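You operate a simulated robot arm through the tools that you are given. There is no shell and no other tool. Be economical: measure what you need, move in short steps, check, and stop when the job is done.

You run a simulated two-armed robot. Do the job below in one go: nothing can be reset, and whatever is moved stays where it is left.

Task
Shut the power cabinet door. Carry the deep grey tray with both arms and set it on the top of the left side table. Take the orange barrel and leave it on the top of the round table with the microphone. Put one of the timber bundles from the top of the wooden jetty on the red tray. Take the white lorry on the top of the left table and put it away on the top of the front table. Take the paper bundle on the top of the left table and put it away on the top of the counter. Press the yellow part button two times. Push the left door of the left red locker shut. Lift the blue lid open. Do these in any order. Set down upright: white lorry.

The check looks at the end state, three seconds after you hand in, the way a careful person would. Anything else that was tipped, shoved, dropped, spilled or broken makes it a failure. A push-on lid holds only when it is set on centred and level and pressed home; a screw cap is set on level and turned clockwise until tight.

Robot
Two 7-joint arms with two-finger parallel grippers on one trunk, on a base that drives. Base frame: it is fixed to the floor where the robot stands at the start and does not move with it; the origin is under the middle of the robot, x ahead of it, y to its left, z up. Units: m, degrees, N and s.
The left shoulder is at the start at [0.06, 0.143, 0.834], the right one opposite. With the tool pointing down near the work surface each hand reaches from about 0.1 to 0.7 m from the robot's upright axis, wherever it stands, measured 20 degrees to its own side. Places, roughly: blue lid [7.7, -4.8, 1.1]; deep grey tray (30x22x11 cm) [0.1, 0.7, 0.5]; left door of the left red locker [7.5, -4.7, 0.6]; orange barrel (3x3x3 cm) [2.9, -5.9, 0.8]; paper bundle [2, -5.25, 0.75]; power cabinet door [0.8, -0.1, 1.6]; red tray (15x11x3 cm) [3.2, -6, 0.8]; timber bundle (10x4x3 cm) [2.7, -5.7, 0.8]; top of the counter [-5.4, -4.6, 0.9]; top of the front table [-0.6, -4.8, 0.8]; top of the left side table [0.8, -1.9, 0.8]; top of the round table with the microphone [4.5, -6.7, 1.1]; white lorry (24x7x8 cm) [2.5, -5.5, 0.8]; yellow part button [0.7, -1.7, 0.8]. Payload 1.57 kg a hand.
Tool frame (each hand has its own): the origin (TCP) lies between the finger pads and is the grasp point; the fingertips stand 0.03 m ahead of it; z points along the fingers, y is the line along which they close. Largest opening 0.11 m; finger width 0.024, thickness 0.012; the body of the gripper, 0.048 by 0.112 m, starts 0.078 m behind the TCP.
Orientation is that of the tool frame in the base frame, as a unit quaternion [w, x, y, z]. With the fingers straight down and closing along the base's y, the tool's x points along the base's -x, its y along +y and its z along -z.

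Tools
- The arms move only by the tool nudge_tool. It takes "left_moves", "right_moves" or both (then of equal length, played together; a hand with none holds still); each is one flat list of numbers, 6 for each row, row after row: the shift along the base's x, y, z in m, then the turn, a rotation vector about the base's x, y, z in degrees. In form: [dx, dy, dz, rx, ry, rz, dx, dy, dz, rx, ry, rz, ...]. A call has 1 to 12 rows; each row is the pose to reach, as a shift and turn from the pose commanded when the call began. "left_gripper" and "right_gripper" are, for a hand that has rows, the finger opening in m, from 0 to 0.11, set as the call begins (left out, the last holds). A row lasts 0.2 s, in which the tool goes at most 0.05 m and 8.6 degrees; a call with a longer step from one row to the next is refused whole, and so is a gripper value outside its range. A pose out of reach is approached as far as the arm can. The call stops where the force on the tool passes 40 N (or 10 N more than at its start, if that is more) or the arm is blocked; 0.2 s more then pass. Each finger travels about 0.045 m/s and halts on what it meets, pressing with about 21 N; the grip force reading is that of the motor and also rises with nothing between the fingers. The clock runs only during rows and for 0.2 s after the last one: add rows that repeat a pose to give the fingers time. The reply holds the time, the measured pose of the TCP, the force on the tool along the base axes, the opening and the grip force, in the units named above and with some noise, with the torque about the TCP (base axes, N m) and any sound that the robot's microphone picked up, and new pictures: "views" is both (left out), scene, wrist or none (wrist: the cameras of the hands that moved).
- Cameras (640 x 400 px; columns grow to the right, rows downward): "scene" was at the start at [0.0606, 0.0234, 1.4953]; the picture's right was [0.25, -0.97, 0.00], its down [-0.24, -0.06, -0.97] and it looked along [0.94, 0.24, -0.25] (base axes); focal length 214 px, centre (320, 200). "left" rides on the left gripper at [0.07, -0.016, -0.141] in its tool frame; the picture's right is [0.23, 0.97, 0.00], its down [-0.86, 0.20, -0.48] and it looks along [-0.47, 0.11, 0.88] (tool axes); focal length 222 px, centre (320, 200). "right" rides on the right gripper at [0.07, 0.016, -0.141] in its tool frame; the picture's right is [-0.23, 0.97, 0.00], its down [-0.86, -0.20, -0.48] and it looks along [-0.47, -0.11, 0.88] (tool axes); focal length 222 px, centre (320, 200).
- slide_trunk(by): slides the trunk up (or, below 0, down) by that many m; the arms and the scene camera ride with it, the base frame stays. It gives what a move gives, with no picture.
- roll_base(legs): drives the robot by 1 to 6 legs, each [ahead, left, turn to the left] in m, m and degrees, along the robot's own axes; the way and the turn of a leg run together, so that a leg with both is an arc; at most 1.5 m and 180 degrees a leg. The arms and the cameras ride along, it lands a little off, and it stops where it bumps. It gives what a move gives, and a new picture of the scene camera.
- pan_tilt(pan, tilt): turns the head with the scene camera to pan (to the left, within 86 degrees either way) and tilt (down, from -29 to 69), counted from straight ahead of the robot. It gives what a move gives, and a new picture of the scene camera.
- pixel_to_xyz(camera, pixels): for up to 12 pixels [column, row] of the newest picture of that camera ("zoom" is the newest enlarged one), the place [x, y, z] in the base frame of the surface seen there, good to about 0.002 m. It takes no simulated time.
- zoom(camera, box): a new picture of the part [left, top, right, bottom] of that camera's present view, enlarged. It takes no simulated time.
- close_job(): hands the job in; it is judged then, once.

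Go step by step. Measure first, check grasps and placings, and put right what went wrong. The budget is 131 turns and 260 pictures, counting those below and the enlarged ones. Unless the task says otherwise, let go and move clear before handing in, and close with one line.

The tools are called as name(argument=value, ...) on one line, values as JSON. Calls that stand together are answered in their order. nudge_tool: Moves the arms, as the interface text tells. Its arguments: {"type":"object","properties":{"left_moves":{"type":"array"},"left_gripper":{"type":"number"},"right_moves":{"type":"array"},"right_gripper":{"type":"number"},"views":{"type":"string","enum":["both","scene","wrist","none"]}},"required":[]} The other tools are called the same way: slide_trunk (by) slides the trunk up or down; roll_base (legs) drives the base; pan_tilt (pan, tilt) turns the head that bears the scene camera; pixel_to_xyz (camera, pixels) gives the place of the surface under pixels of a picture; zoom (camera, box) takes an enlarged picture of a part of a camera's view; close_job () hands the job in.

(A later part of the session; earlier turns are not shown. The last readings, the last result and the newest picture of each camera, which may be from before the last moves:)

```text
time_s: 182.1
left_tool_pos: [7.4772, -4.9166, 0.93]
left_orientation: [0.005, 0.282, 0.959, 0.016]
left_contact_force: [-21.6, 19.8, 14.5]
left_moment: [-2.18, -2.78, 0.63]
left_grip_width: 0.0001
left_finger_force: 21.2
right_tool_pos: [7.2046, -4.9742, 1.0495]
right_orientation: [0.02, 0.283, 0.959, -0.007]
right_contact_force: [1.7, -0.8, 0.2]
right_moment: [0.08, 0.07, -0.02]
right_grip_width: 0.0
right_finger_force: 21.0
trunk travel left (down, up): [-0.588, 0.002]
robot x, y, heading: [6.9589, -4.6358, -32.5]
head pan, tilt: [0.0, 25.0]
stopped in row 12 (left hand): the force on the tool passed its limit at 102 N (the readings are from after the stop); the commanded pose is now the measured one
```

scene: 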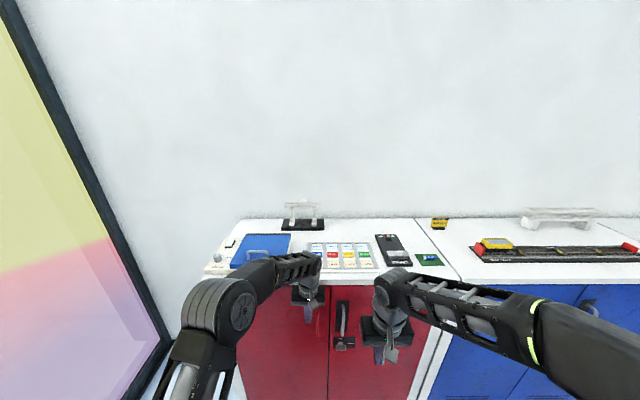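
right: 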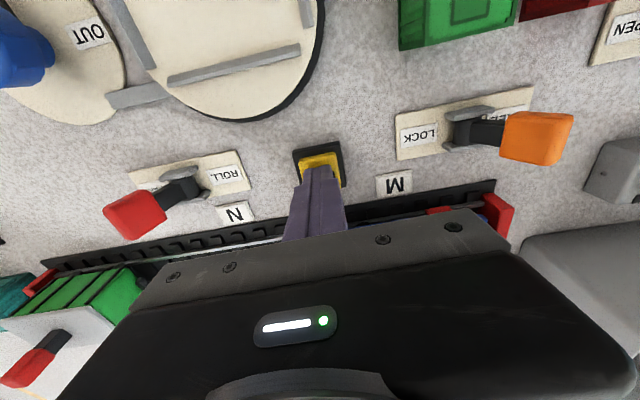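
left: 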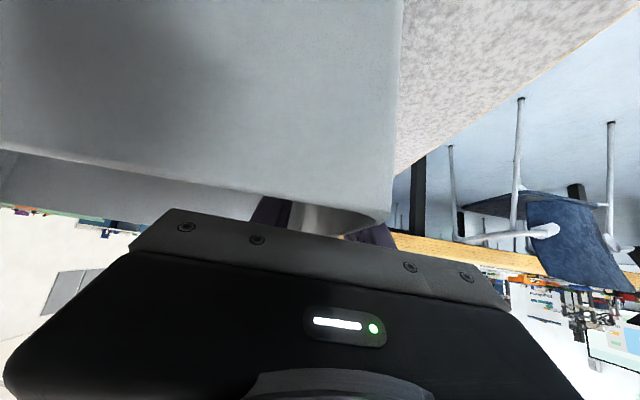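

The door met its frame and looks shut. I back the left hand off and up, then examine door and blue case.

nudge_tool(left_moves=[-0.035, 0.022, 0, 0, 0, 0, -0.07, 0.045, 0, 0, 0, 0, -0.11, 0.07, 0, 0, 0, 0, -0.13, 0.1, 0.04, 0, 0, 0, -0.15, 0.13, 0.07, 0, 0, 0, -0.15, 0.16, 0.1, 0, 0, 0], views="none")

pan_tilt(pan=15, tilt=40)

zoom(camera="scene", box=[210, 140, 450, 290])

```text
refused: row 4 steps farther than a row can; nothing moved
```

```text
time_s: 182.9
left_tool_pos: [7.4778, -4.9169, 0.9306]
left_orientation: [0.007, 0.284, 0.959, 0.014]
left_contact_force: [-11.8, 9.5, 0.0]
left_moment: [-0.79, -1.02, 0.26]
left_grip_width: 0.0002
left_finger_force: 20.7
right_tool_pos: [7.2053, -4.9735, 1.0507]
right_orientation: [0.02, 0.283, 0.959, -0.006]
right_contact_force: [0.7, 0.2, 1.3]
right_moment: [0.02, 0.0, 0.01]
right_grip_width: 0.0
right_finger_force: 20.6
trunk travel left (down, up): [-0.588, 0.002]
robot x, y, heading: [6.9606, -4.639, -32.8]
head pan, tilt: [15.0, 40.0]
```

scene: 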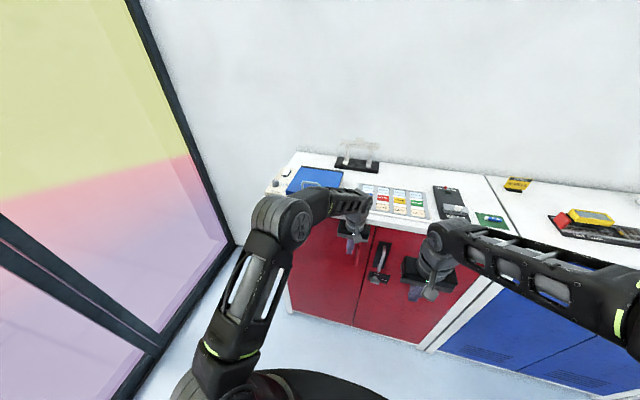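

```text
2.67 times, centred on (330, 215) of scene
```

zoom: 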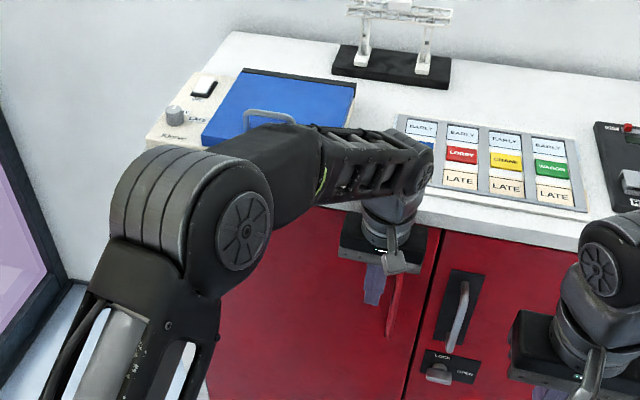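

Door is flush. The blue lid has a U handle near its front edge and a hinge at its back. I retract the left hand and measure.

nudge_tool(left_moves=[-0.035, 0.022, 0, 0, 0, 0, -0.07, 0.045, 0, 0, 0, 0, -0.11, 0.07, 0, 0, 0, 0, -0.13, 0.09, 0.035, 0, 0, 0, -0.15, 0.11, 0.07, 0, 0, 0, -0.15, 0.14, 0.1, 0, 0, 0, -0.16, 0.18, 0.12, 0, 0, 0], views="scene")

zoom(camera="scene", box=[240, 120, 400, 220])

```text
time_s: 184.5
left_tool_pos: [7.318, -4.7362, 1.0496]
left_orientation: [0.008, 0.283, 0.959, 0.013]
left_contact_force: [0.7, -0.1, -1.0]
left_moment: [-0.02, -0.01, 0.01]
left_grip_width: 0.0
left_finger_force: 20.8
right_tool_pos: [7.2053, -4.972, 1.0506]
right_orientation: [0.02, 0.284, 0.959, -0.007]
right_contact_force: [0.0, 0.7, -0.1]
right_moment: [-0.01, -0.02, -0.01]
right_grip_width: 0.0002
right_finger_force: 21.3
trunk travel left (down, up): [-0.588, 0.002]
robot x, y, heading: [6.9614, -4.634, -32.6]
head pan, tilt: [15.0, 40.0]
```

scene: 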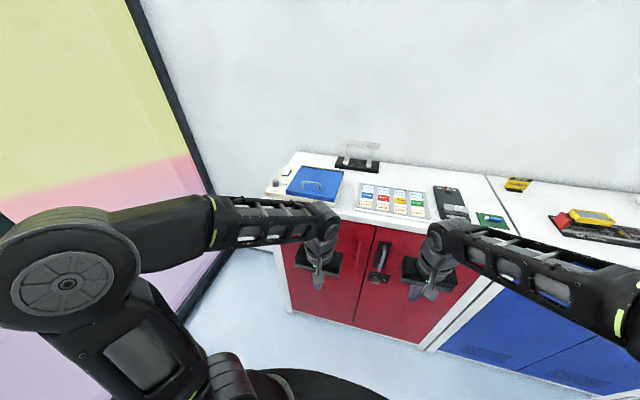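

```text
4.00 times, centred on (320, 170) of scene
```

zoom: 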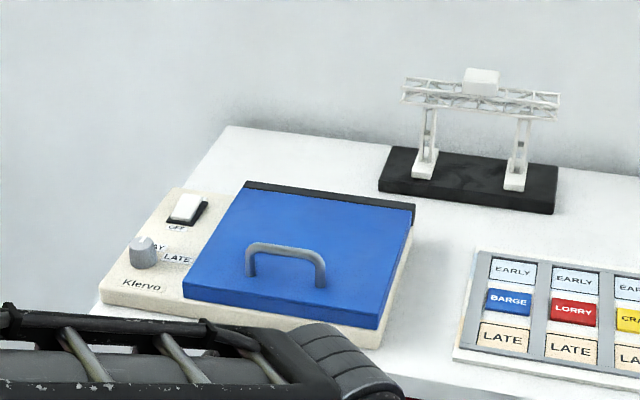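

pixel_to_xyz(camera="zoom", pixels=[[248, 275], [322, 285], [285, 247], [252, 250], [320, 258], [190, 285], [375, 320], [245, 190], [410, 210], [285, 275], [150, 292], [340, 220]])

```text
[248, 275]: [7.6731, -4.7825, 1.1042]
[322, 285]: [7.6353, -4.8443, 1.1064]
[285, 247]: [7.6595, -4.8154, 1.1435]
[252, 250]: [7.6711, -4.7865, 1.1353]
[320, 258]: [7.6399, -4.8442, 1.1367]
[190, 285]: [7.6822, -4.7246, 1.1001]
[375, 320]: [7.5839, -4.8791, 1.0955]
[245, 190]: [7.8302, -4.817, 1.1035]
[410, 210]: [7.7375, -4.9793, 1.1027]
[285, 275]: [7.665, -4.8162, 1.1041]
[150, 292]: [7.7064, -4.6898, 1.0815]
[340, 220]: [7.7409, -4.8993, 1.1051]
```

Handle bar centre is [7.656,-4.814], top z 1.144; hinge centre [7.784,-4.898]. I raise the left hand and turn it so it closes across the bar, then edge the base closer.

nudge_tool(left_moves=[0, 0, 0.04, 0, 0, -8.2, 0, 0, 0.08, 0, 0, -16.4, 0, 0, 0.12, 0, 0, -24.5, 0, 0, 0.16, 0, 0, -32.7, 0, 0, 0.19, 0, 0, -41, 0, 0, 0.19, 0, 0, -49, 0, 0, 0.19, 0, 0, -57.3, 0, 0, 0.19, 0, 0, -65.5, 0, 0, 0.19, 0, 0, -73.6, 0, 0, 0.19, 0, 0, -81.8, 0, 0, 0.19, 0, 0, -89, 0, 0, 0.19, 0, 0, -89], left_gripper=0.06, views="none")

roll_base(legs=[[0.12, 0, 0]])

```text
time_s: 187.1
left_tool_pos: [7.3299, -4.7626, 1.187]
left_orientation: [0.014, 0.875, 0.484, 0.005]
left_contact_force: [0.2, 0.4, 0.1]
left_moment: [0.0, -0.01, 0.0]
left_grip_width: 0.0599
left_finger_force: 0.0
left hand out of reach, approached as far as the arm can: row 4, 5, 6, 7, 8, 9, 10, 11, 12
right_tool_pos: [7.2061, -4.973, 1.0506]
right_orientation: [0.02, 0.283, 0.959, -0.006]
right_contact_force: [0.7, -0.1, 0.9]
right_moment: [-0.02, -0.03, 0.01]
right_grip_width: 0.0002
right_finger_force: 20.8
trunk travel left (down, up): [-0.588, 0.002]
robot x, y, heading: [6.9577, -4.635, -32.6]
head pan, tilt: [15.0, 40.0]
```

```text
time_s: 188.3
left_tool_pos: [7.4317, -4.83, 1.1859]
left_orientation: [0.014, 0.875, 0.484, 0.005]
left_contact_force: [0.3, -0.4, 0.6]
left_moment: [0.02, 0.03, 0.01]
left_grip_width: 0.06
left_finger_force: 0.1
right_tool_pos: [7.3077, -5.0396, 1.0509]
right_orientation: [0.019, 0.284, 0.959, -0.006]
right_contact_force: [0.3, -0.4, 0.0]
right_moment: [0.0, 0.04, 0.0]
right_grip_width: 0.0
right_finger_force: 21.3
trunk travel left (down, up): [-0.588, 0.002]
robot x, y, heading: [7.0617, -4.702, -32.7]
head pan, tilt: [15.0, 40.0]
```

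scene: 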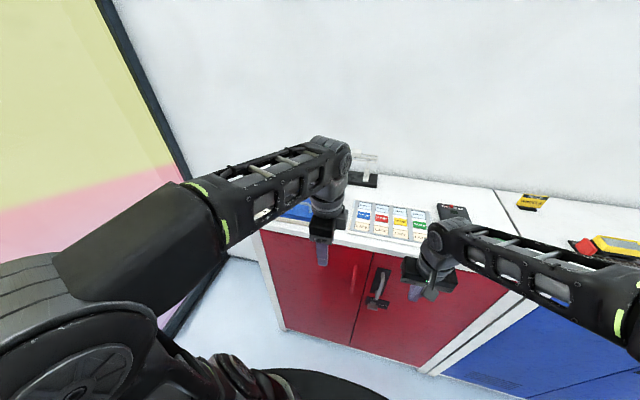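

The hand now closes front-to-back. I move it above the handle and check with the wrist camera.

nudge_tool(left_moves=[0.045, 0.003, 0.005, 0, 0, 0, 0.09, 0.006, 0.01, 0, 0, 0, 0.135, 0.01, 0.015, 0, 0, 0, 0.18, 0.013, 0.02, 0, 0, 0, 0.222, 0.016, 0.02, 0, 0, 0], views="both")

```text
time_s: 189.5
left_tool_pos: [7.6293, -4.8056, 1.1755]
left_orientation: [0.02, 0.875, 0.483, 0.009]
left_contact_force: [0.6, -0.4, 0.3]
left_moment: [0.01, -0.06, 0.02]
left_grip_width: 0.06
left_finger_force: 0.1
left hand out of reach, approached as far as the arm can: row 2, 3, 4, 5
right_tool_pos: [7.3049, -5.0398, 1.0504]
right_orientation: [0.02, 0.283, 0.959, -0.005]
right_contact_force: [-0.6, 0.4, -1.1]
right_moment: [0.01, -0.02, 0.02]
right_grip_width: 0.0
right_finger_force: 20.4
trunk travel left (down, up): [-0.588, 0.002]
robot x, y, heading: [7.0623, -4.6997, -32.6]
head pan, tilt: [15.0, 40.0]
```

scene: 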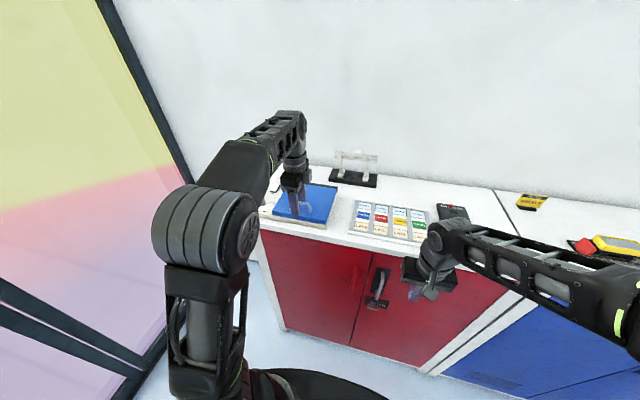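
left: 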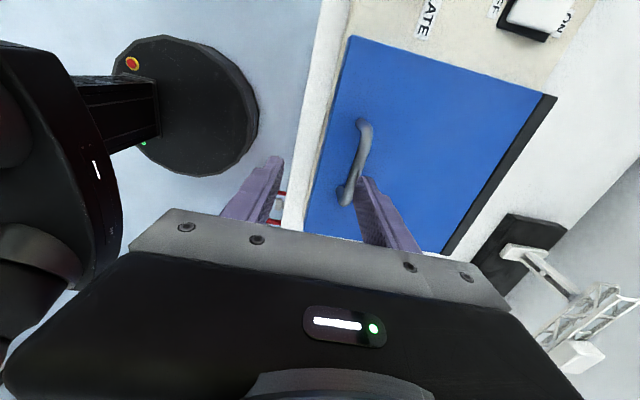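

The arm is at its height limit here; I need the base closer. I pull both hands back, then drive 0.17 m ahead.

nudge_tool(left_moves=[-0.035, 0.022, 0.002, 0, 0, 0, -0.07, 0.044, 0.002, 0, 0, 0, -0.105, 0.066, 0.002, 0, 0, 0, -0.14, 0.088, 0.002, 0, 0, 0, -0.16, 0.1, 0.002, 0, 0, 0], right_moves=[-0.038, 0.02, 0.0, 0, 0, 0, -0.076, 0.04, 0, 0, 0, 0, -0.11, 0.04, 0, 0, 0, 0, -0.15, 0.04, 0, 0, 0, 0, -0.19, 0.04, 0, 0, 0, 0], views="none")

roll_base(legs=[[0.17, 0, 0]])

```text
time_s: 190.7
left_tool_pos: [7.4694, -4.7026, 1.1767]
left_orientation: [0.016, 0.875, 0.484, 0.005]
left_contact_force: [-0.4, -0.3, -0.2]
left_moment: [0.02, 0.02, 0.02]
left_grip_width: 0.0599
left_finger_force: 0.0
right_tool_pos: [7.1408, -5.0205, 1.0839]
right_orientation: [0.019, 0.283, 0.959, -0.006]
right_contact_force: [0.4, -0.5, 0.0]
right_moment: [0.0, 0.01, -0.02]
right_grip_width: 0.0
right_finger_force: 21.3
right hand out of reach, approached as far as the arm can: row 4, 5
trunk travel left (down, up): [-0.588, 0.002]
robot x, y, heading: [7.0619, -4.7034, -32.8]
head pan, tilt: [15.0, 40.0]
```

```text
time_s: 192.2
left_tool_pos: [7.614, -4.7969, 1.1766]
left_orientation: [0.014, 0.874, 0.485, 0.004]
left_contact_force: [0.3, 0.7, 0.8]
left_moment: [0.02, 0.04, -0.03]
left_grip_width: 0.06
left_finger_force: 0.2
right_tool_pos: [7.2871, -5.1152, 1.0846]
right_orientation: [0.019, 0.284, 0.959, -0.005]
right_contact_force: [0.2, 0.4, 0.2]
right_moment: [-0.02, 0.0, -0.03]
right_grip_width: 0.0
right_finger_force: 20.6
trunk travel left (down, up): [-0.588, 0.002]
robot x, y, heading: [7.2074, -4.7981, -32.9]
head pan, tilt: [15.0, 40.0]
```

scene: 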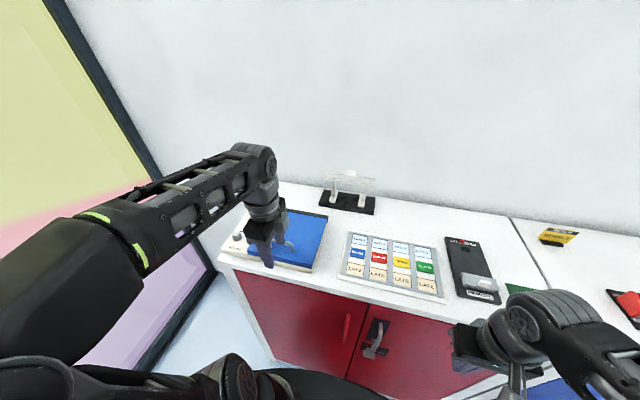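

Now I raise slightly, centre over the bar and go down around it.

nudge_tool(left_moves=[0, 0, 0.02, 0, 0, 0, 0.02, -0.008, 0.025, 0, 0, 0, 0.041, -0.018, 0.025, 0, 0, 0, 0.041, -0.018, 0.0, 0, 0, 0, 0.041, -0.018, -0.031, 0, 0, 0], views="both")

```text
time_s: 193.4
left_tool_pos: [7.6548, -4.8135, 1.1442]
left_orientation: [0.014, 0.875, 0.485, 0.006]
left_contact_force: [0.2, 0.0, 0.3]
left_moment: [-0.01, 0.04, -0.01]
left_grip_width: 0.0598
left_finger_force: 0.1
left hand out of reach, approached as far as the arm can: row 1, 2, 3
right_tool_pos: [7.2862, -5.1143, 1.0853]
right_orientation: [0.018, 0.283, 0.959, -0.007]
right_contact_force: [0.3, -0.1, -0.9]
right_moment: [-0.01, 0.01, -0.02]
right_grip_width: 0.0
right_finger_force: 21.4
trunk travel left (down, up): [-0.588, 0.002]
robot x, y, heading: [7.2064, -4.7917, -32.5]
head pan, tilt: [15.0, 40.0]
```

scene: 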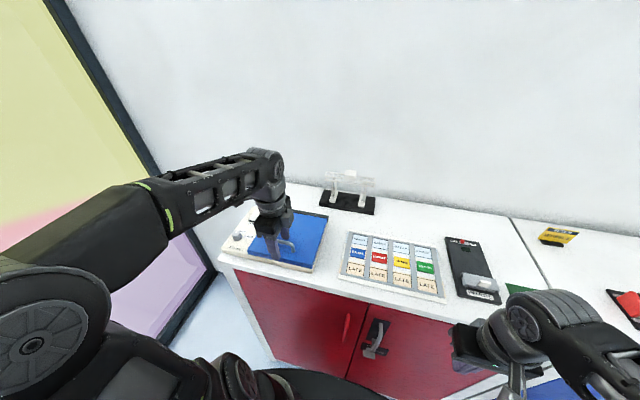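
left: 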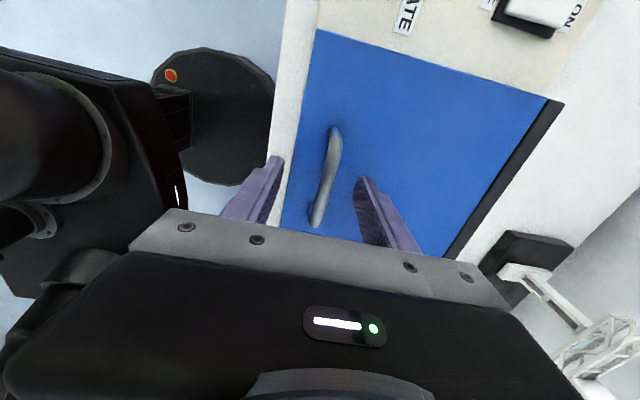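

Fingers straddle the handle bar. I close on it, then follow the hinge arc, tilting the hand forward as it rises.

nudge_tool(left_moves=[0, 0, 0, 0, 0, 0, 0, 0, 0, 0, 0, 0, 0, 0, 0, 0, 0, 0, 0, 0, 0, 0, 0, 0], left_gripper=0, views="none")

nudge_tool(left_moves=[0.005, -0.003, 0.0197, -2.7, -4.2, 0, 0.012, -0.0076, 0.0384, -5.4, -8.4, 0, 0.021, -0.0134, 0.0559, -8.1, -12.6, 0, 0.032, -0.0203, 0.0718, -10.8, -16.8, 0, 0.0447, -0.0282, 0.0859, -13.5, -21, 0, 0.0587, -0.0371, 0.0979, -16.2, -25.2, 0], views="both")

```text
time_s: 194.4
left_tool_pos: [7.6585, -4.8164, 1.1454]
left_orientation: [0.015, 0.875, 0.484, 0.006]
left_contact_force: [15.1, -8.3, 0.1]
left_moment: [-0.16, -0.09, -0.16]
left_grip_width: 0.0094
left_finger_force: 22.5
right_tool_pos: [7.2875, -5.1142, 1.0838]
right_orientation: [0.019, 0.284, 0.959, -0.005]
right_contact_force: [-0.3, -1.0, -0.3]
right_moment: [0.0, 0.01, 0.02]
right_grip_width: 0.0
right_finger_force: 21.3
trunk travel left (down, up): [-0.588, 0.002]
robot x, y, heading: [7.2079, -4.794, -32.6]
head pan, tilt: [15.0, 40.0]
```

```text
time_s: 195.8
left_tool_pos: [7.712, -4.8494, 1.2439]
left_orientation: [0.242, 0.842, 0.465, 0.127]
left_contact_force: [-3.0, 0.9, 3.3]
left_moment: [-0.17, 0.22, -0.93]
left_grip_width: 0.0097
left_finger_force: 28.0
right_tool_pos: [7.2842, -5.1138, 1.084]
right_orientation: [0.019, 0.284, 0.959, -0.006]
right_contact_force: [-0.2, 0.8, -0.6]
right_moment: [0.02, -0.01, 0.01]
right_grip_width: 0.0001
right_finger_force: 21.4
trunk travel left (down, up): [-0.588, 0.002]
robot x, y, heading: [7.2045, -4.7936, -32.7]
head pan, tilt: [15.0, 40.0]
```

scene: 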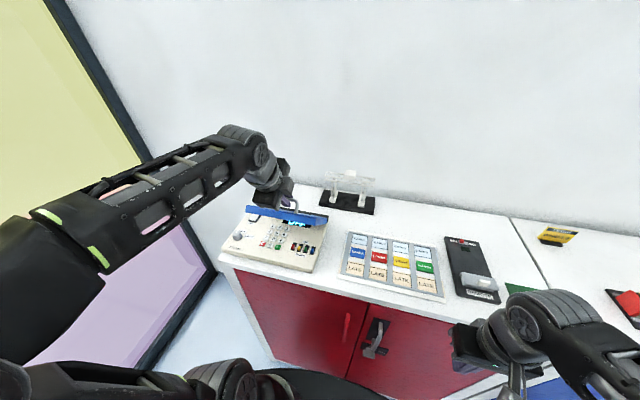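
left: 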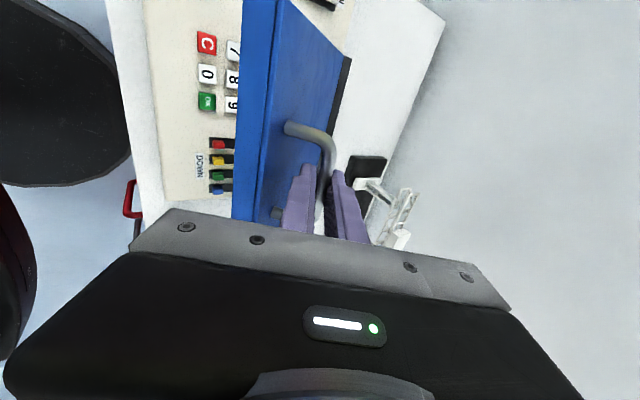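

The lid is at about 45° and firmly held. I go on along the arc to past vertical.

nudge_tool(left_moves=[0.0154, -0.0097, 0.0098, -2.2, -3.4, 0, 0.0315, -0.0199, 0.0171, -3.2, -5, 0, 0.0483, -0.0306, 0.0219, -1.6, -2.5, 0, 0.0657, -0.0415, 0.024, 0, 0, 0, 0.083, -0.0524, 0.0234, 2.7, 4.2, 0, 0.1001, -0.0633, 0.0201, 5.4, 8.4, 0, 0.1168, -0.0738, 0.0142, 8.1, 12.6, 0], views="both")

```text
time_s: 197.4
left_tool_pos: [7.8245, -4.9208, 1.2629]
left_orientation: [0.149, 0.864, 0.476, 0.074]
left_contact_force: [-0.1, -0.5, 8.1]
left_moment: [1.36, -0.39, -0.58]
left_grip_width: 0.0094
left_finger_force: 27.9
left hand out of reach, approached as far as the arm can: row 7
right_tool_pos: [7.2853, -5.1139, 1.0842]
right_orientation: [0.019, 0.283, 0.959, -0.005]
right_contact_force: [0.2, -0.1, -0.3]
right_moment: [-0.01, -0.01, -0.01]
right_grip_width: 0.0
right_finger_force: 21.2
trunk travel left (down, up): [-0.588, 0.002]
robot x, y, heading: [7.206, -4.7943, -32.8]
head pan, tilt: [15.0, 40.0]
stopped in row 7 (left hand): the force on the tool passed its limit at 48 N (the readings are from after the stop); the commanded pose is now the measured one
```

scene: 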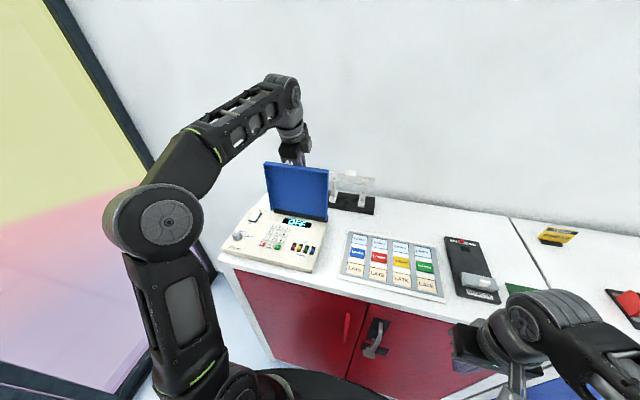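
left: 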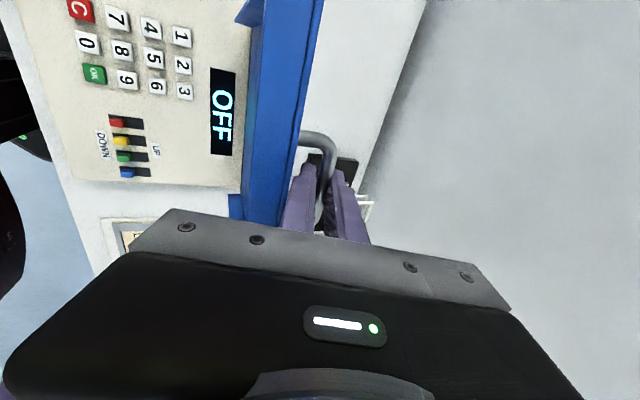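

The lid stands at about 95°. I open the fingers a little (keeping off the lid) and see if it stays.

nudge_tool(left_moves=[0, 0, 0, 0, 0, 0, 0, 0, 0, 0, 0, 0], left_gripper=0.024, views="wrist")

```text
time_s: 198.0
left_tool_pos: [7.8248, -4.9203, 1.2612]
left_orientation: [0.147, 0.862, 0.479, 0.074]
left_contact_force: [-0.4, -0.6, 0.3]
left_moment: [0.03, -0.03, 0.01]
left_grip_width: 0.0241
left_finger_force: 0.1
right_tool_pos: [7.2852, -5.1131, 1.085]
right_orientation: [0.019, 0.284, 0.959, -0.006]
right_contact_force: [-0.7, 0.0, -0.6]
right_moment: [0.0, 0.01, 0.04]
right_grip_width: 0.0
right_finger_force: 21.3
trunk travel left (down, up): [-0.588, 0.002]
robot x, y, heading: [7.2041, -4.7949, -32.7]
head pan, tilt: [15.0, 40.0]
```

left: 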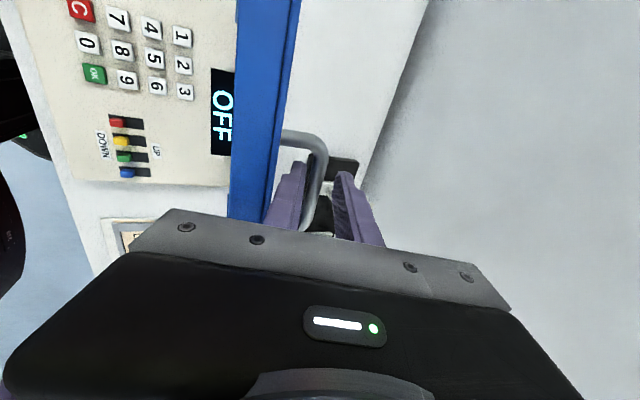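

No force on the fingers. I rise straight up in small steps.

nudge_tool(left_moves=[0.003, -0.002, 0.012, 0, 0, 0, 0.004, -0.003, 0.024, 0, 0, 0, 0.004, -0.003, 0.036, 0, 0, 0, 0.004, -0.003, 0.048, 0, 0, 0], views="both")

```text
time_s: 199.0
left_tool_pos: [7.8291, -4.924, 1.2731]
left_orientation: [0.147, 0.863, 0.478, 0.073]
left_contact_force: [-3.2, 1.6, -9.1]
left_moment: [0.14, -0.01, -0.15]
left_grip_width: 0.0289
left_finger_force: 3.1
left hand out of reach, approached as far as the arm can: row 2, 3, 4
right_tool_pos: [7.2853, -5.1138, 1.0842]
right_orientation: [0.019, 0.284, 0.958, -0.006]
right_contact_force: [0.1, 0.2, 0.1]
right_moment: [0.03, -0.02, 0.01]
right_grip_width: 0.0
right_finger_force: 21.1
trunk travel left (down, up): [-0.588, 0.002]
robot x, y, heading: [7.2074, -4.795, -32.6]
head pan, tilt: [15.0, 40.0]
```

scene: 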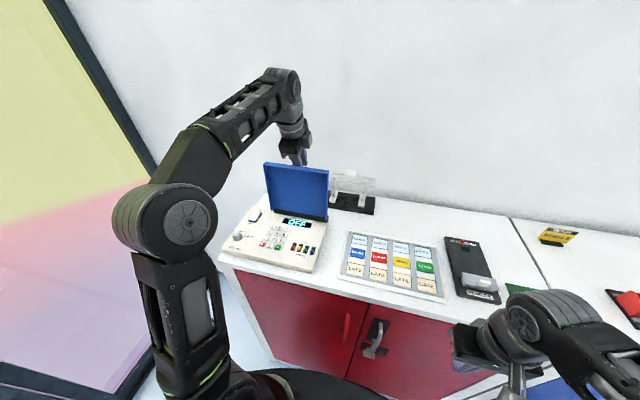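
left: 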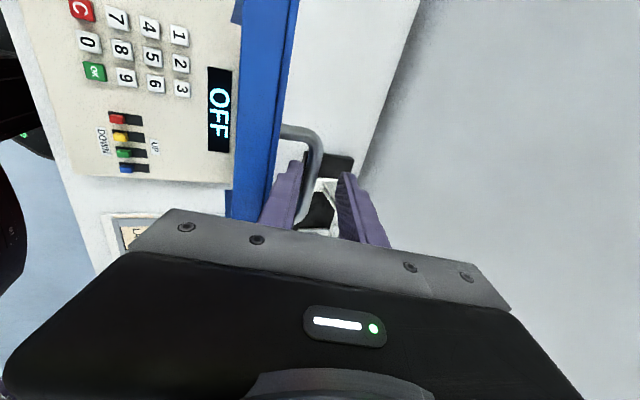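

The front finger is still inside the handle loop and the arm is at its height limit. I lean the hand sideways (along the bar), which lowers the wrist, and then rise.

nudge_tool(left_moves=[0, 0, 0, 6.8, -4.3, 0, 0, 0, 0, 13.5, -8.5, 0, 0, 0, 0.004, 20, -12.7, 0, 0, 0, 0.012, 25.3, -16, 0, 0, 0, 0.022, 25.3, -16, 0, 0, 0, 0.034, 25.3, -16, 0, 0, 0, 0.046, 25.3, -16, 0], left_gripper=0.026, views="both")

```text
time_s: 200.1
left_tool_pos: [7.8236, -4.9201, 1.2771]
left_orientation: [0.009, 0.857, 0.429, 0.283]
left_contact_force: [-8.1, 6.3, -17.6]
left_moment: [0.31, 1.17, 1.94]
left_grip_width: 0.0381
left_finger_force: 7.2
right_tool_pos: [7.2851, -5.1127, 1.0844]
right_orientation: [0.018, 0.283, 0.959, -0.007]
right_contact_force: [0.6, -0.3, -0.6]
right_moment: [-0.04, 0.01, 0.0]
right_grip_width: 0.0002
right_finger_force: 20.5
trunk travel left (down, up): [-0.588, 0.002]
robot x, y, heading: [7.2074, -4.7952, -32.3]
head pan, tilt: [15.0, 40.0]
stopped in row 5 (left hand): the force on the tool passed its limit at 46 N (the readings are from after the stop); the commanded pose is now the measured one
```

scene: 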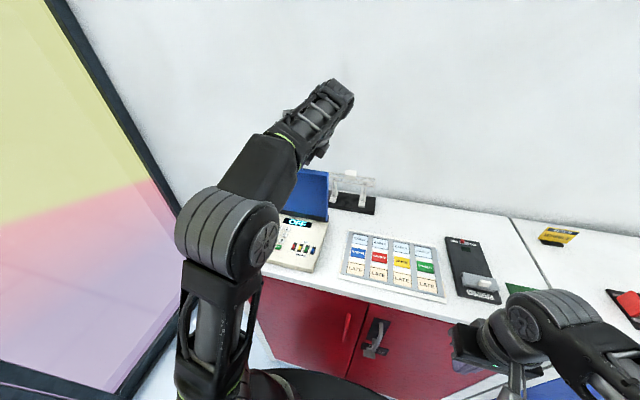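
left: 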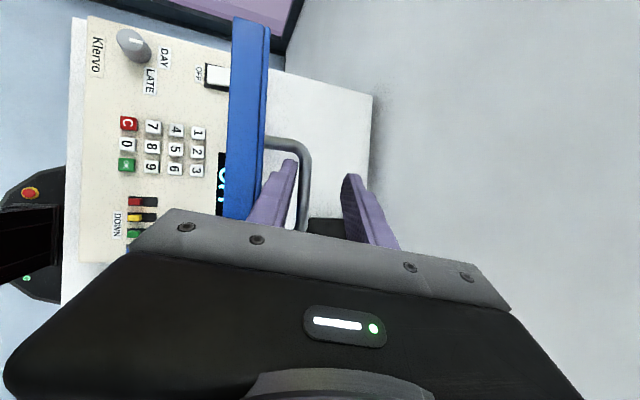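

The front finger is wedged at an angle between lid and bar. I straighten the hand's forward tilt so the finger lies parallel to the lid, then rise.

nudge_tool(left_moves=[-0.002, 0.001, 0, 4.5, 7, 0, -0.004, 0.003, 0, 9, 14, 0, -0.004, 0.003, 0.006, 10, 15.5, 0, -0.004, 0.003, 0.016, 10, 15.5, 0, -0.004, 0.003, 0.028, 10, 15.5, 0, -0.004, 0.003, 0.04, 10, 15.5, 0], left_gripper=0.03, views="both")

```text
time_s: 201.5
left_tool_pos: [7.806, -4.905, 1.2448]
left_orientation: [-0.066, 0.886, 0.383, 0.254]
left_contact_force: [0.3, -0.2, 1.0]
left_moment: [-0.01, 0.02, 0.0]
left_grip_width: 0.0302
left_finger_force: 0.0
left hand out of reach, approached as far as the arm can: row 1, 2, 3, 4, 5, 6
right_tool_pos: [7.286, -5.1124, 1.0858]
right_orientation: [0.019, 0.284, 0.959, -0.007]
right_contact_force: [0.0, 0.5, 0.5]
right_moment: [-0.04, 0.07, 0.01]
right_grip_width: 0.0003
right_finger_force: 21.2
trunk travel left (down, up): [-0.588, 0.002]
robot x, y, heading: [7.2062, -4.7934, -32.7]
head pan, tilt: [15.0, 40.0]
```

scene: 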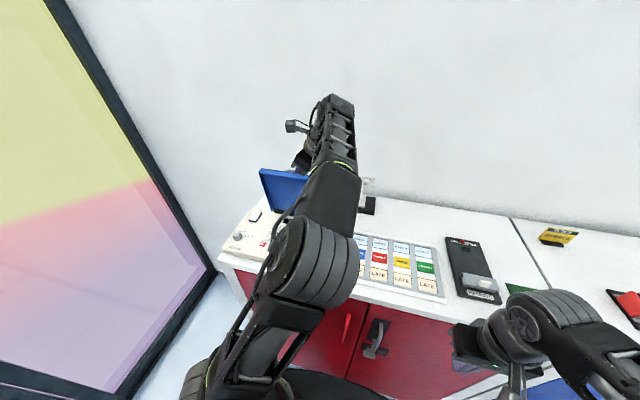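
left: 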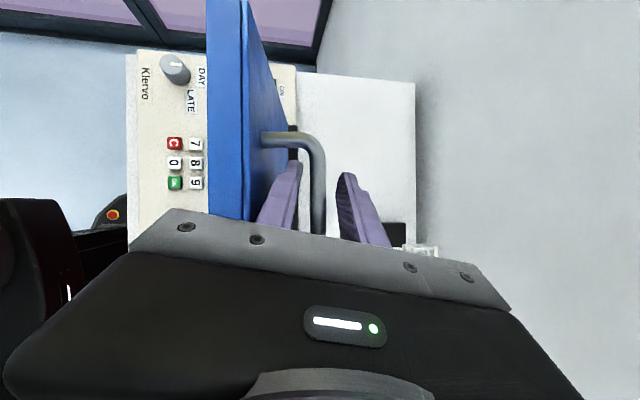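

Forces are zero and the lid is still up around 85°. I bring the hand back upright over the bar, then move the base 3 cm closer to win height.

nudge_tool(left_moves=[0, 0, 0.003, -6.5, 1.5, 1.2, 0, 0, 0.006, -13, 3.1, 2.4, 0, 0, 0.01, -19.6, 4.6, 3.5, 0, 0, 0.013, -26.1, 6.2, 4.7, 0, 0, 0.016, -32.6, 7.7, 5.9], left_gripper=0.026, views="none")

roll_base(legs=[[0.035, 0, 0]])

```text
time_s: 202.7
left_tool_pos: [7.8042, -4.9054, 1.2599]
left_orientation: [0.147, 0.862, 0.479, 0.073]
left_contact_force: [0.6, 0.2, -0.3]
left_moment: [0.0, -0.02, -0.01]
left_grip_width: 0.026
left_finger_force: 0.0
right_tool_pos: [7.2859, -5.1129, 1.084]
right_orientation: [0.019, 0.283, 0.959, -0.007]
right_contact_force: [-0.2, 0.0, -0.2]
right_moment: [-0.02, -0.01, -0.02]
right_grip_width: 0.0002
right_finger_force: 20.7
trunk travel left (down, up): [-0.588, 0.002]
robot x, y, heading: [7.2066, -4.7978, -32.3]
head pan, tilt: [15.0, 40.0]
```

```text
time_s: 203.6
left_tool_pos: [7.8334, -4.9243, 1.2592]
left_orientation: [0.147, 0.863, 0.478, 0.074]
left_contact_force: [-1.3, 2.6, 4.2]
left_moment: [0.54, 0.6, -0.45]
left_grip_width: 0.0276
left_finger_force: 1.1
right_tool_pos: [7.3159, -5.1333, 1.0844]
right_orientation: [0.019, 0.283, 0.959, -0.006]
right_contact_force: [0.4, -1.0, -0.2]
right_moment: [0.04, 0.0, 0.01]
right_grip_width: 0.0
right_finger_force: 21.0
trunk travel left (down, up): [-0.588, 0.002]
robot x, y, heading: [7.2348, -4.8151, -32.4]
head pan, tilt: [15.0, 40.0]
```

scene: 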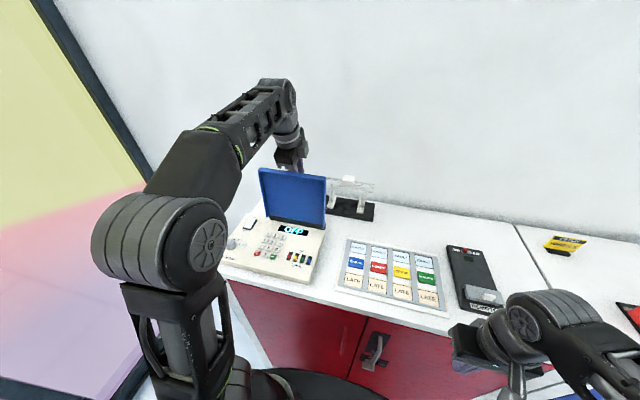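

The base fits. Now straighten a bit and rise.

nudge_tool(left_moves=[-0.003, 0.002, 0.005, 2.7, 4.2, 0, -0.005, 0.003, 0.013, 4.5, 7, 0, -0.005, 0.003, 0.024, 4.5, 7, 0, -0.005, 0.003, 0.036, 4.5, 7, 0, -0.005, 0.003, 0.048, 4.5, 7, 0], views="both")

```text
time_s: 204.8
left_tool_pos: [7.8325, -4.9231, 1.2623]
left_orientation: [0.129, 0.865, 0.48, 0.064]
left_contact_force: [-0.4, 0.1, -0.1]
left_moment: [0.01, 0.03, -0.01]
left_grip_width: 0.0262
left_finger_force: 0.1
left hand out of reach, approached as far as the arm can: row 1, 2, 3, 4, 5
right_tool_pos: [7.3145, -5.1323, 1.0847]
right_orientation: [0.02, 0.283, 0.959, -0.007]
right_contact_force: [-0.5, -0.2, -0.6]
right_moment: [0.01, -0.02, -0.03]
right_grip_width: 0.0
right_finger_force: 20.9
trunk travel left (down, up): [-0.588, 0.002]
robot x, y, heading: [7.2351, -4.8099, -32.5]
head pan, tilt: [15.0, 40.0]
```

scene: 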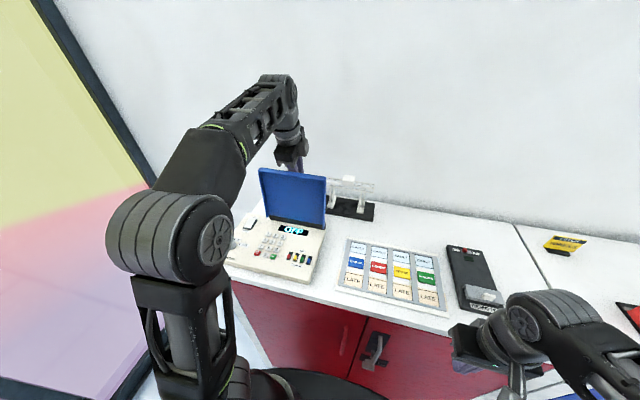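
left: 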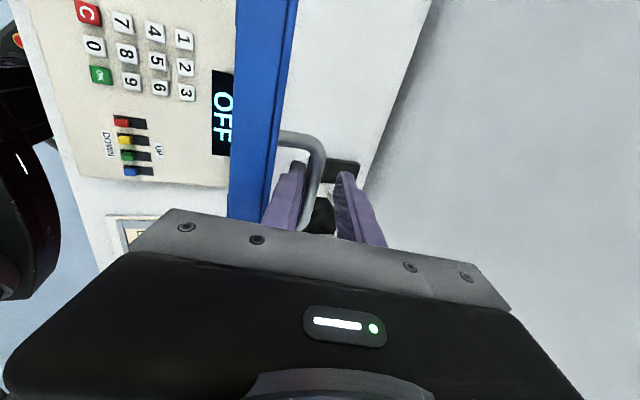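

The height limit is a wrist-joint one. I draw the lid forward to about 75°, where the fingers lie parallel to it, and watch which finger the bar follows to learn whether the hinge holds by friction.

nudge_tool(left_moves=[-0.014, 0.009, 0, 0, 0, 0, -0.028, 0.018, 0, 0, 0, 0, -0.042, 0.027, 0, 0, 0, 0, -0.042, 0.027, 0, 0, 0, 0], left_gripper=0.03, views="wrist")

zoom(camera="left", box=[200, 80, 440, 230])

```text
time_s: 205.8
left_tool_pos: [7.7903, -4.8974, 1.2623]
left_orientation: [0.127, 0.865, 0.48, 0.065]
left_contact_force: [-0.1, 0.4, 0.3]
left_moment: [-0.01, -0.02, 0.0]
left_grip_width: 0.03
left_finger_force: 0.1
right_tool_pos: [7.3148, -5.1318, 1.0853]
right_orientation: [0.019, 0.283, 0.959, -0.007]
right_contact_force: [-0.9, 0.3, -0.4]
right_moment: [0.01, -0.02, -0.02]
right_grip_width: 0.0003
right_finger_force: 21.1
trunk travel left (down, up): [-0.588, 0.002]
robot x, y, heading: [7.2309, -4.8145, -32.6]
head pan, tilt: [15.0, 40.0]
```

left: 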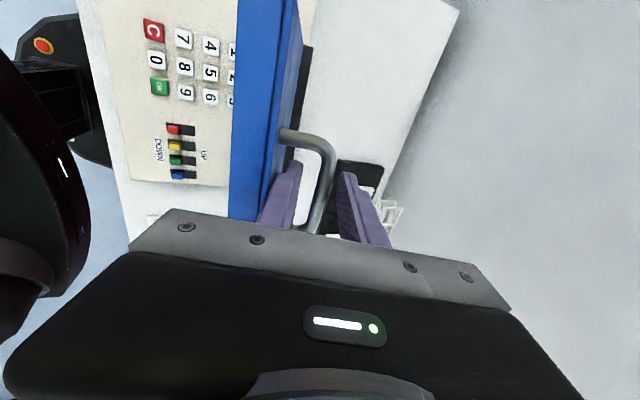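

```text
2.67 times, centred on (320, 155) of left
```

zoom: 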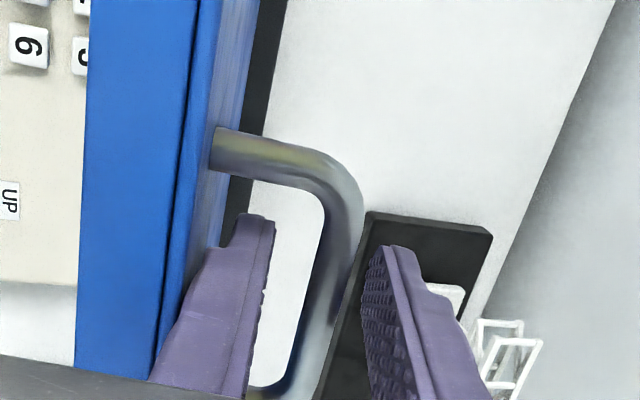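

The lid stays where it is put (hinge friction): the finger drags it rather than it falling. I draw it to about 60° with the hand tilted to match, then slip out along the lid.

nudge_tool(left_moves=[-0.018, 0.011, 0, -2.7, -4.2, 0, -0.036, 0.023, 0, -5.4, -8.4, 0, -0.054, 0.034, -0.002, -8.1, -12.6, 0, -0.06, 0.038, 0.008, -8.1, -12.6, 0, -0.066, 0.042, 0.018, -8.1, -12.6, 0, -0.072, 0.045, 0.029, -8.1, -12.6, 0, -0.077, 0.049, 0.04, -8.1, -12.6, 0], left_gripper=0.024, views="both")

```text
time_s: 207.4
left_tool_pos: [7.7138, -4.8481, 1.3025]
left_orientation: [0.241, 0.842, 0.467, 0.125]
left_contact_force: [0.4, 0.4, -1.1]
left_moment: [-0.05, -0.01, 0.0]
left_grip_width: 0.0239
left_finger_force: 0.1
right_tool_pos: [7.3151, -5.132, 1.0854]
right_orientation: [0.019, 0.283, 0.959, -0.006]
right_contact_force: [-0.7, 0.6, 0.9]
right_moment: [0.03, 0.01, -0.02]
right_grip_width: 0.0
right_finger_force: 20.7
trunk travel left (down, up): [-0.588, 0.002]
robot x, y, heading: [7.2368, -4.8151, -32.8]
head pan, tilt: [15.0, 40.0]
```

scene: 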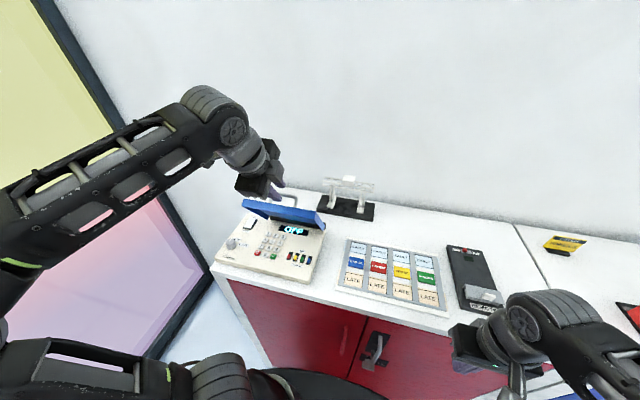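
left: 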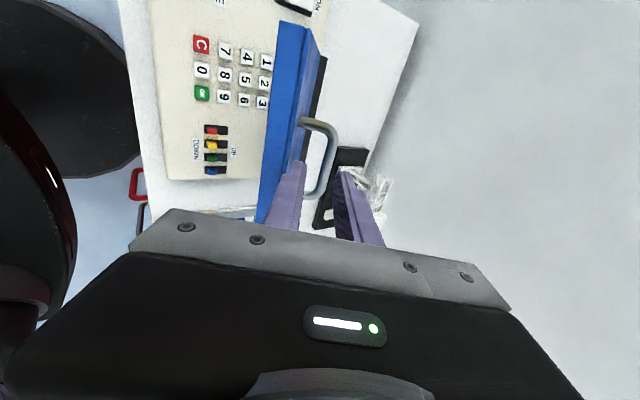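

The hand slipped out and the lid stands on its own at about 57°. I close the fingers, come round to its underside and push it back beyond vertical.

nudge_tool(left_moves=[-0.034, 0.021, 0, 0, 0, 0, -0.068, 0.043, 0, 0, 0, 0, -0.068, 0.043, -0.04, 0, 0, 0, -0.068, 0.043, -0.08, 0, 0, 0, -0.03, 0.019, -0.08, 0, 0, 0, 0.008, -0.005, -0.08, 0, 0, 0, 0.046, -0.029, -0.08, 0, 0, 0, 0.076, -0.048, -0.075, 0, 0, 0], left_gripper=0, views="scene")

zoom(camera="scene", box=[200, 140, 400, 265])

```text
time_s: 209.2
left_tool_pos: [7.79, -4.897, 1.2285]
left_orientation: [0.241, 0.842, 0.466, 0.125]
left_contact_force: [0.3, 0.3, 0.3]
left_moment: [0.01, -0.02, 0.01]
left_grip_width: 0.0001
left_finger_force: 20.7
right_tool_pos: [7.3145, -5.1323, 1.0839]
right_orientation: [0.019, 0.283, 0.959, -0.006]
right_contact_force: [-0.2, -0.1, -0.4]
right_moment: [0.01, 0.02, -0.02]
right_grip_width: 0.0003
right_finger_force: 20.6
trunk travel left (down, up): [-0.588, 0.002]
robot x, y, heading: [7.2367, -4.8091, -32.7]
head pan, tilt: [15.0, 40.0]
```

scene: 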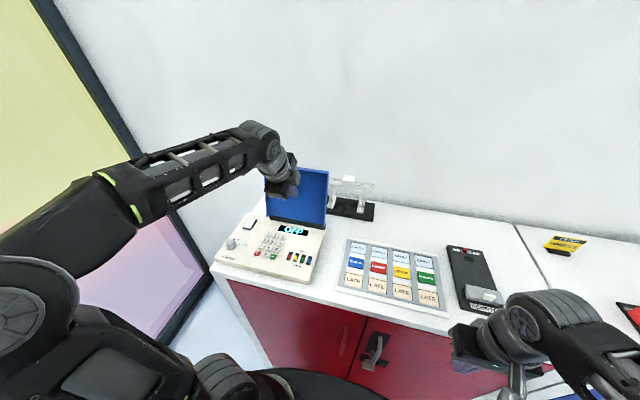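

```text
3.20 times, centred on (300, 202) of scene
```

zoom: 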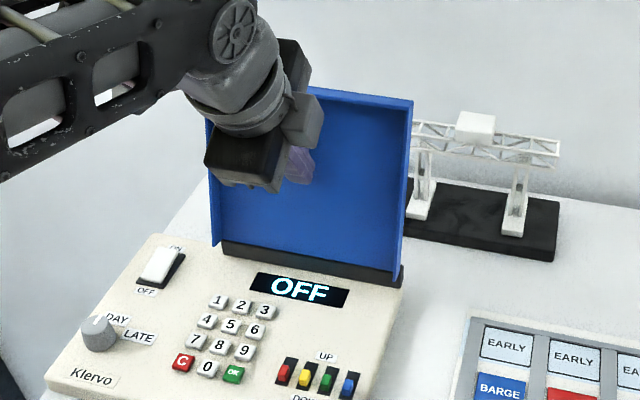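

The lid is open past vertical and the panel shows its keys. I withdraw the left hand and turn it back to its normal pose.

nudge_tool(left_moves=[-0.036, 0.023, 0.005, 0, 0, 0, -0.072, 0.046, 0.005, -0.6, 3.1, 7.9, -0.108, 0.068, 0.005, -1.2, 6.2, 15.8, -0.144, 0.09, 0, -1.8, 9.3, 23.7, -0.18, 0.113, 0, -2.4, 12.4, 31.6, -0.216, 0.136, 0, -3, 15.5, 39.5, -0.25, 0.158, 0, -3.6, 18.7, 47.4, -0.26, 0.165, -0.02, -4.2, 21.8, 55.4, -0.26, 0.165, -0.04, -4.9, 24.9, 63.3, -0.26, 0.165, -0.06, -5.5, 28, 71.2, -0.26, 0.165, -0.08, -6.1, 31.2, 79.1, -0.26, 0.165, -0.1, -6.7, 34.3, 87], views="none")

roll_base(legs=[[-0.42, 0, 0], [0, 0, -89.5], [1.4, 0, 0], [1.4, 0, 0]])

```text
time_s: 211.8
left_tool_pos: [7.5299, -4.7306, 1.1257]
left_orientation: [-0.001, 0.279, 0.96, -0.001]
left_contact_force: [0.3, 0.0, -0.2]
left_moment: [-0.03, 0.04, 0.02]
left_grip_width: 0.0
left_finger_force: 21.2
left hand out of reach, approached as far as the arm can: row 7, 8, 9, 10, 11, 12
right_tool_pos: [7.3155, -5.1317, 1.0835]
right_orientation: [0.019, 0.283, 0.959, -0.007]
right_contact_force: [-0.4, 1.1, 0.4]
right_moment: [-0.03, -0.01, 0.02]
right_grip_width: 0.0
right_finger_force: 21.5
trunk travel left (down, up): [-0.588, 0.002]
robot x, y, heading: [7.2367, -4.8082, -32.7]
head pan, tilt: [15.0, 40.0]
```

```text
time_s: 231.3
left_tool_pos: [5.4787, -7.2505, 1.1259]
left_orientation: [-0.001, 0.873, 0.488, 0.001]
left_contact_force: [-0.3, -0.4, -0.3]
left_moment: [0.0, -0.01, 0.0]
left_grip_width: 0.0
left_finger_force: 21.0
right_tool_pos: [5.0741, -7.0417, 1.0842]
right_orientation: [0.01, 0.874, 0.485, -0.017]
right_contact_force: [-0.5, 0.1, -0.6]
right_moment: [-0.01, -0.02, 0.02]
right_grip_width: 0.0
right_finger_force: 20.9
trunk travel left (down, up): [-0.588, 0.002]
robot x, y, heading: [5.3943, -6.9563, -121.8]
head pan, tilt: [15.0, 40.0]
```

scene: 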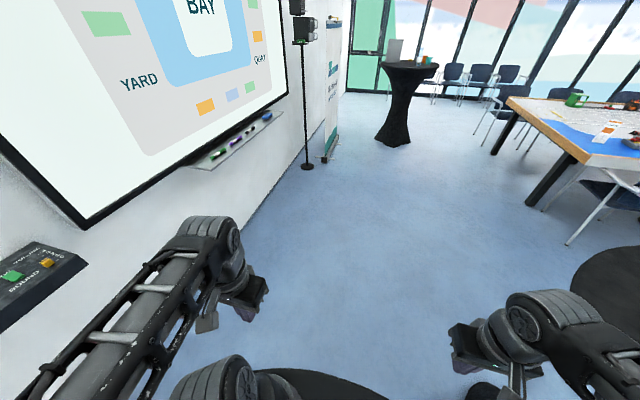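

On course past the round table. I go further, turn to face back along the room, and look into the space between the tables.

roll_base(legs=[[1.15, 0.05, 0], [0, 0, -90]])

pan_tilt(pan=0, tilt=20)

```text
time_s: 240.9
left_tool_pos: [4.5346, -8.0419, 1.1252]
left_orientation: [-0.001, 0.963, -0.27, 0.0]
left_contact_force: [-0.3, -0.3, 1.2]
left_moment: [0.06, -0.03, 0.01]
left_grip_width: 0.0
left_finger_force: 21.1
right_tool_pos: [4.7424, -7.6359, 1.0854]
right_orientation: [-0.006, 0.962, -0.273, -0.019]
right_contact_force: [0.1, -0.1, 0.4]
right_moment: [0.01, 0.01, -0.02]
right_grip_width: 0.0
right_finger_force: 21.0
trunk travel left (down, up): [-0.588, 0.002]
robot x, y, heading: [4.83, -7.9529, 148.6]
head pan, tilt: [15.0, 40.0]
```

scene: 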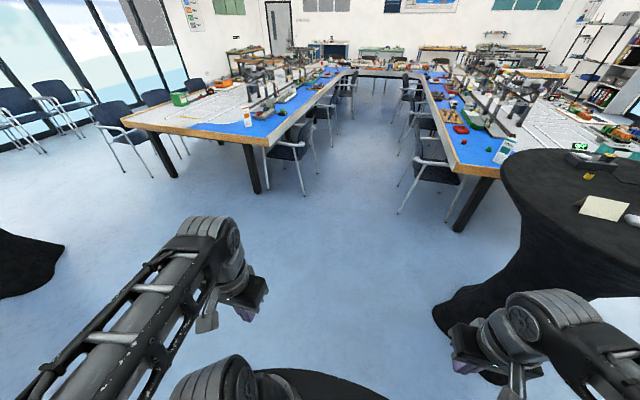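

```text
time_s: 241.8
left_tool_pos: [4.5354, -8.0423, 1.125]
left_orientation: [-0.001, 0.963, -0.27, 0.001]
left_contact_force: [-0.4, -0.4, -0.4]
left_moment: [0.03, 0.0, 0.01]
left_grip_width: 0.0002
left_finger_force: 21.2
right_tool_pos: [4.7418, -7.6369, 1.0847]
right_orientation: [-0.006, 0.962, -0.272, -0.019]
right_contact_force: [-0.9, 0.0, 0.4]
right_moment: [0.0, 0.01, 0.03]
right_grip_width: 0.0001
right_finger_force: 21.2
trunk travel left (down, up): [-0.588, 0.002]
robot x, y, heading: [4.8313, -7.9551, 148.7]
head pan, tilt: [0.0, 20.0]
```

scene: 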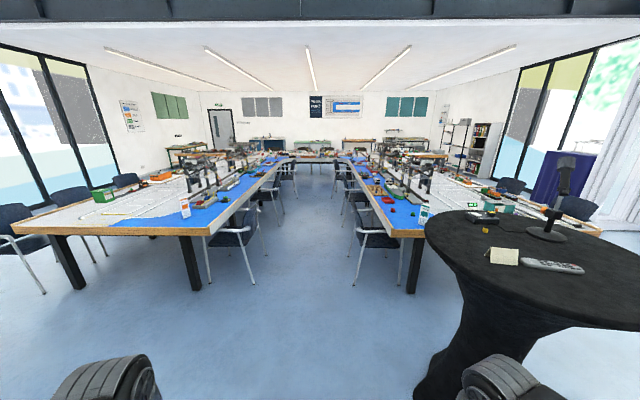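

The red tray is at about (388,200) and the round table with microphone at (530,250). I zoom on the inner edge of the left table and measure.

zoom(camera="scene", box=[325, 145, 450, 245])

pixel_to_xyz(camera="scene", pixels=[[408, 234], [352, 170], [388, 199], [210, 234], [376, 245], [352, 235], [350, 205], [258, 245], [440, 230], [460, 235], [490, 290], [420, 232]])

```text
4.00 times, centred on (388, 195) of scene
```

zoom: 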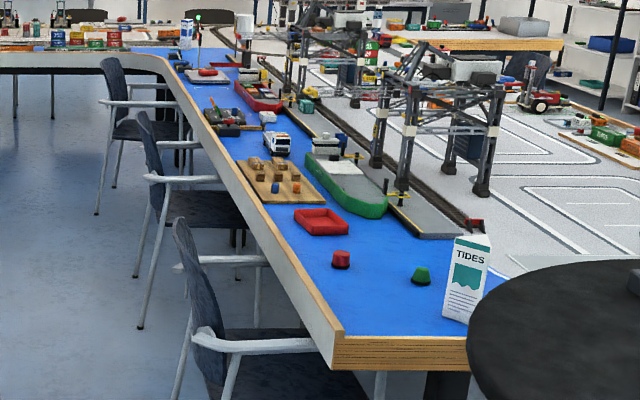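

```text
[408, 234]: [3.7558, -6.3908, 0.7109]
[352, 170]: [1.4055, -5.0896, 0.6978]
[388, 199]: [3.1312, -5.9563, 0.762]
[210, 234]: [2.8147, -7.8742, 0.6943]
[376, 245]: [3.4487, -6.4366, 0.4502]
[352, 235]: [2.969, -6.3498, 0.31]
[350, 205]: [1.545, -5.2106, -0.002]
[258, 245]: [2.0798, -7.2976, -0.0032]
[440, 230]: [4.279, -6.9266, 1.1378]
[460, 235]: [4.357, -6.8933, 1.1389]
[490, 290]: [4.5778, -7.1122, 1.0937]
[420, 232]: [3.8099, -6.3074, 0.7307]
```

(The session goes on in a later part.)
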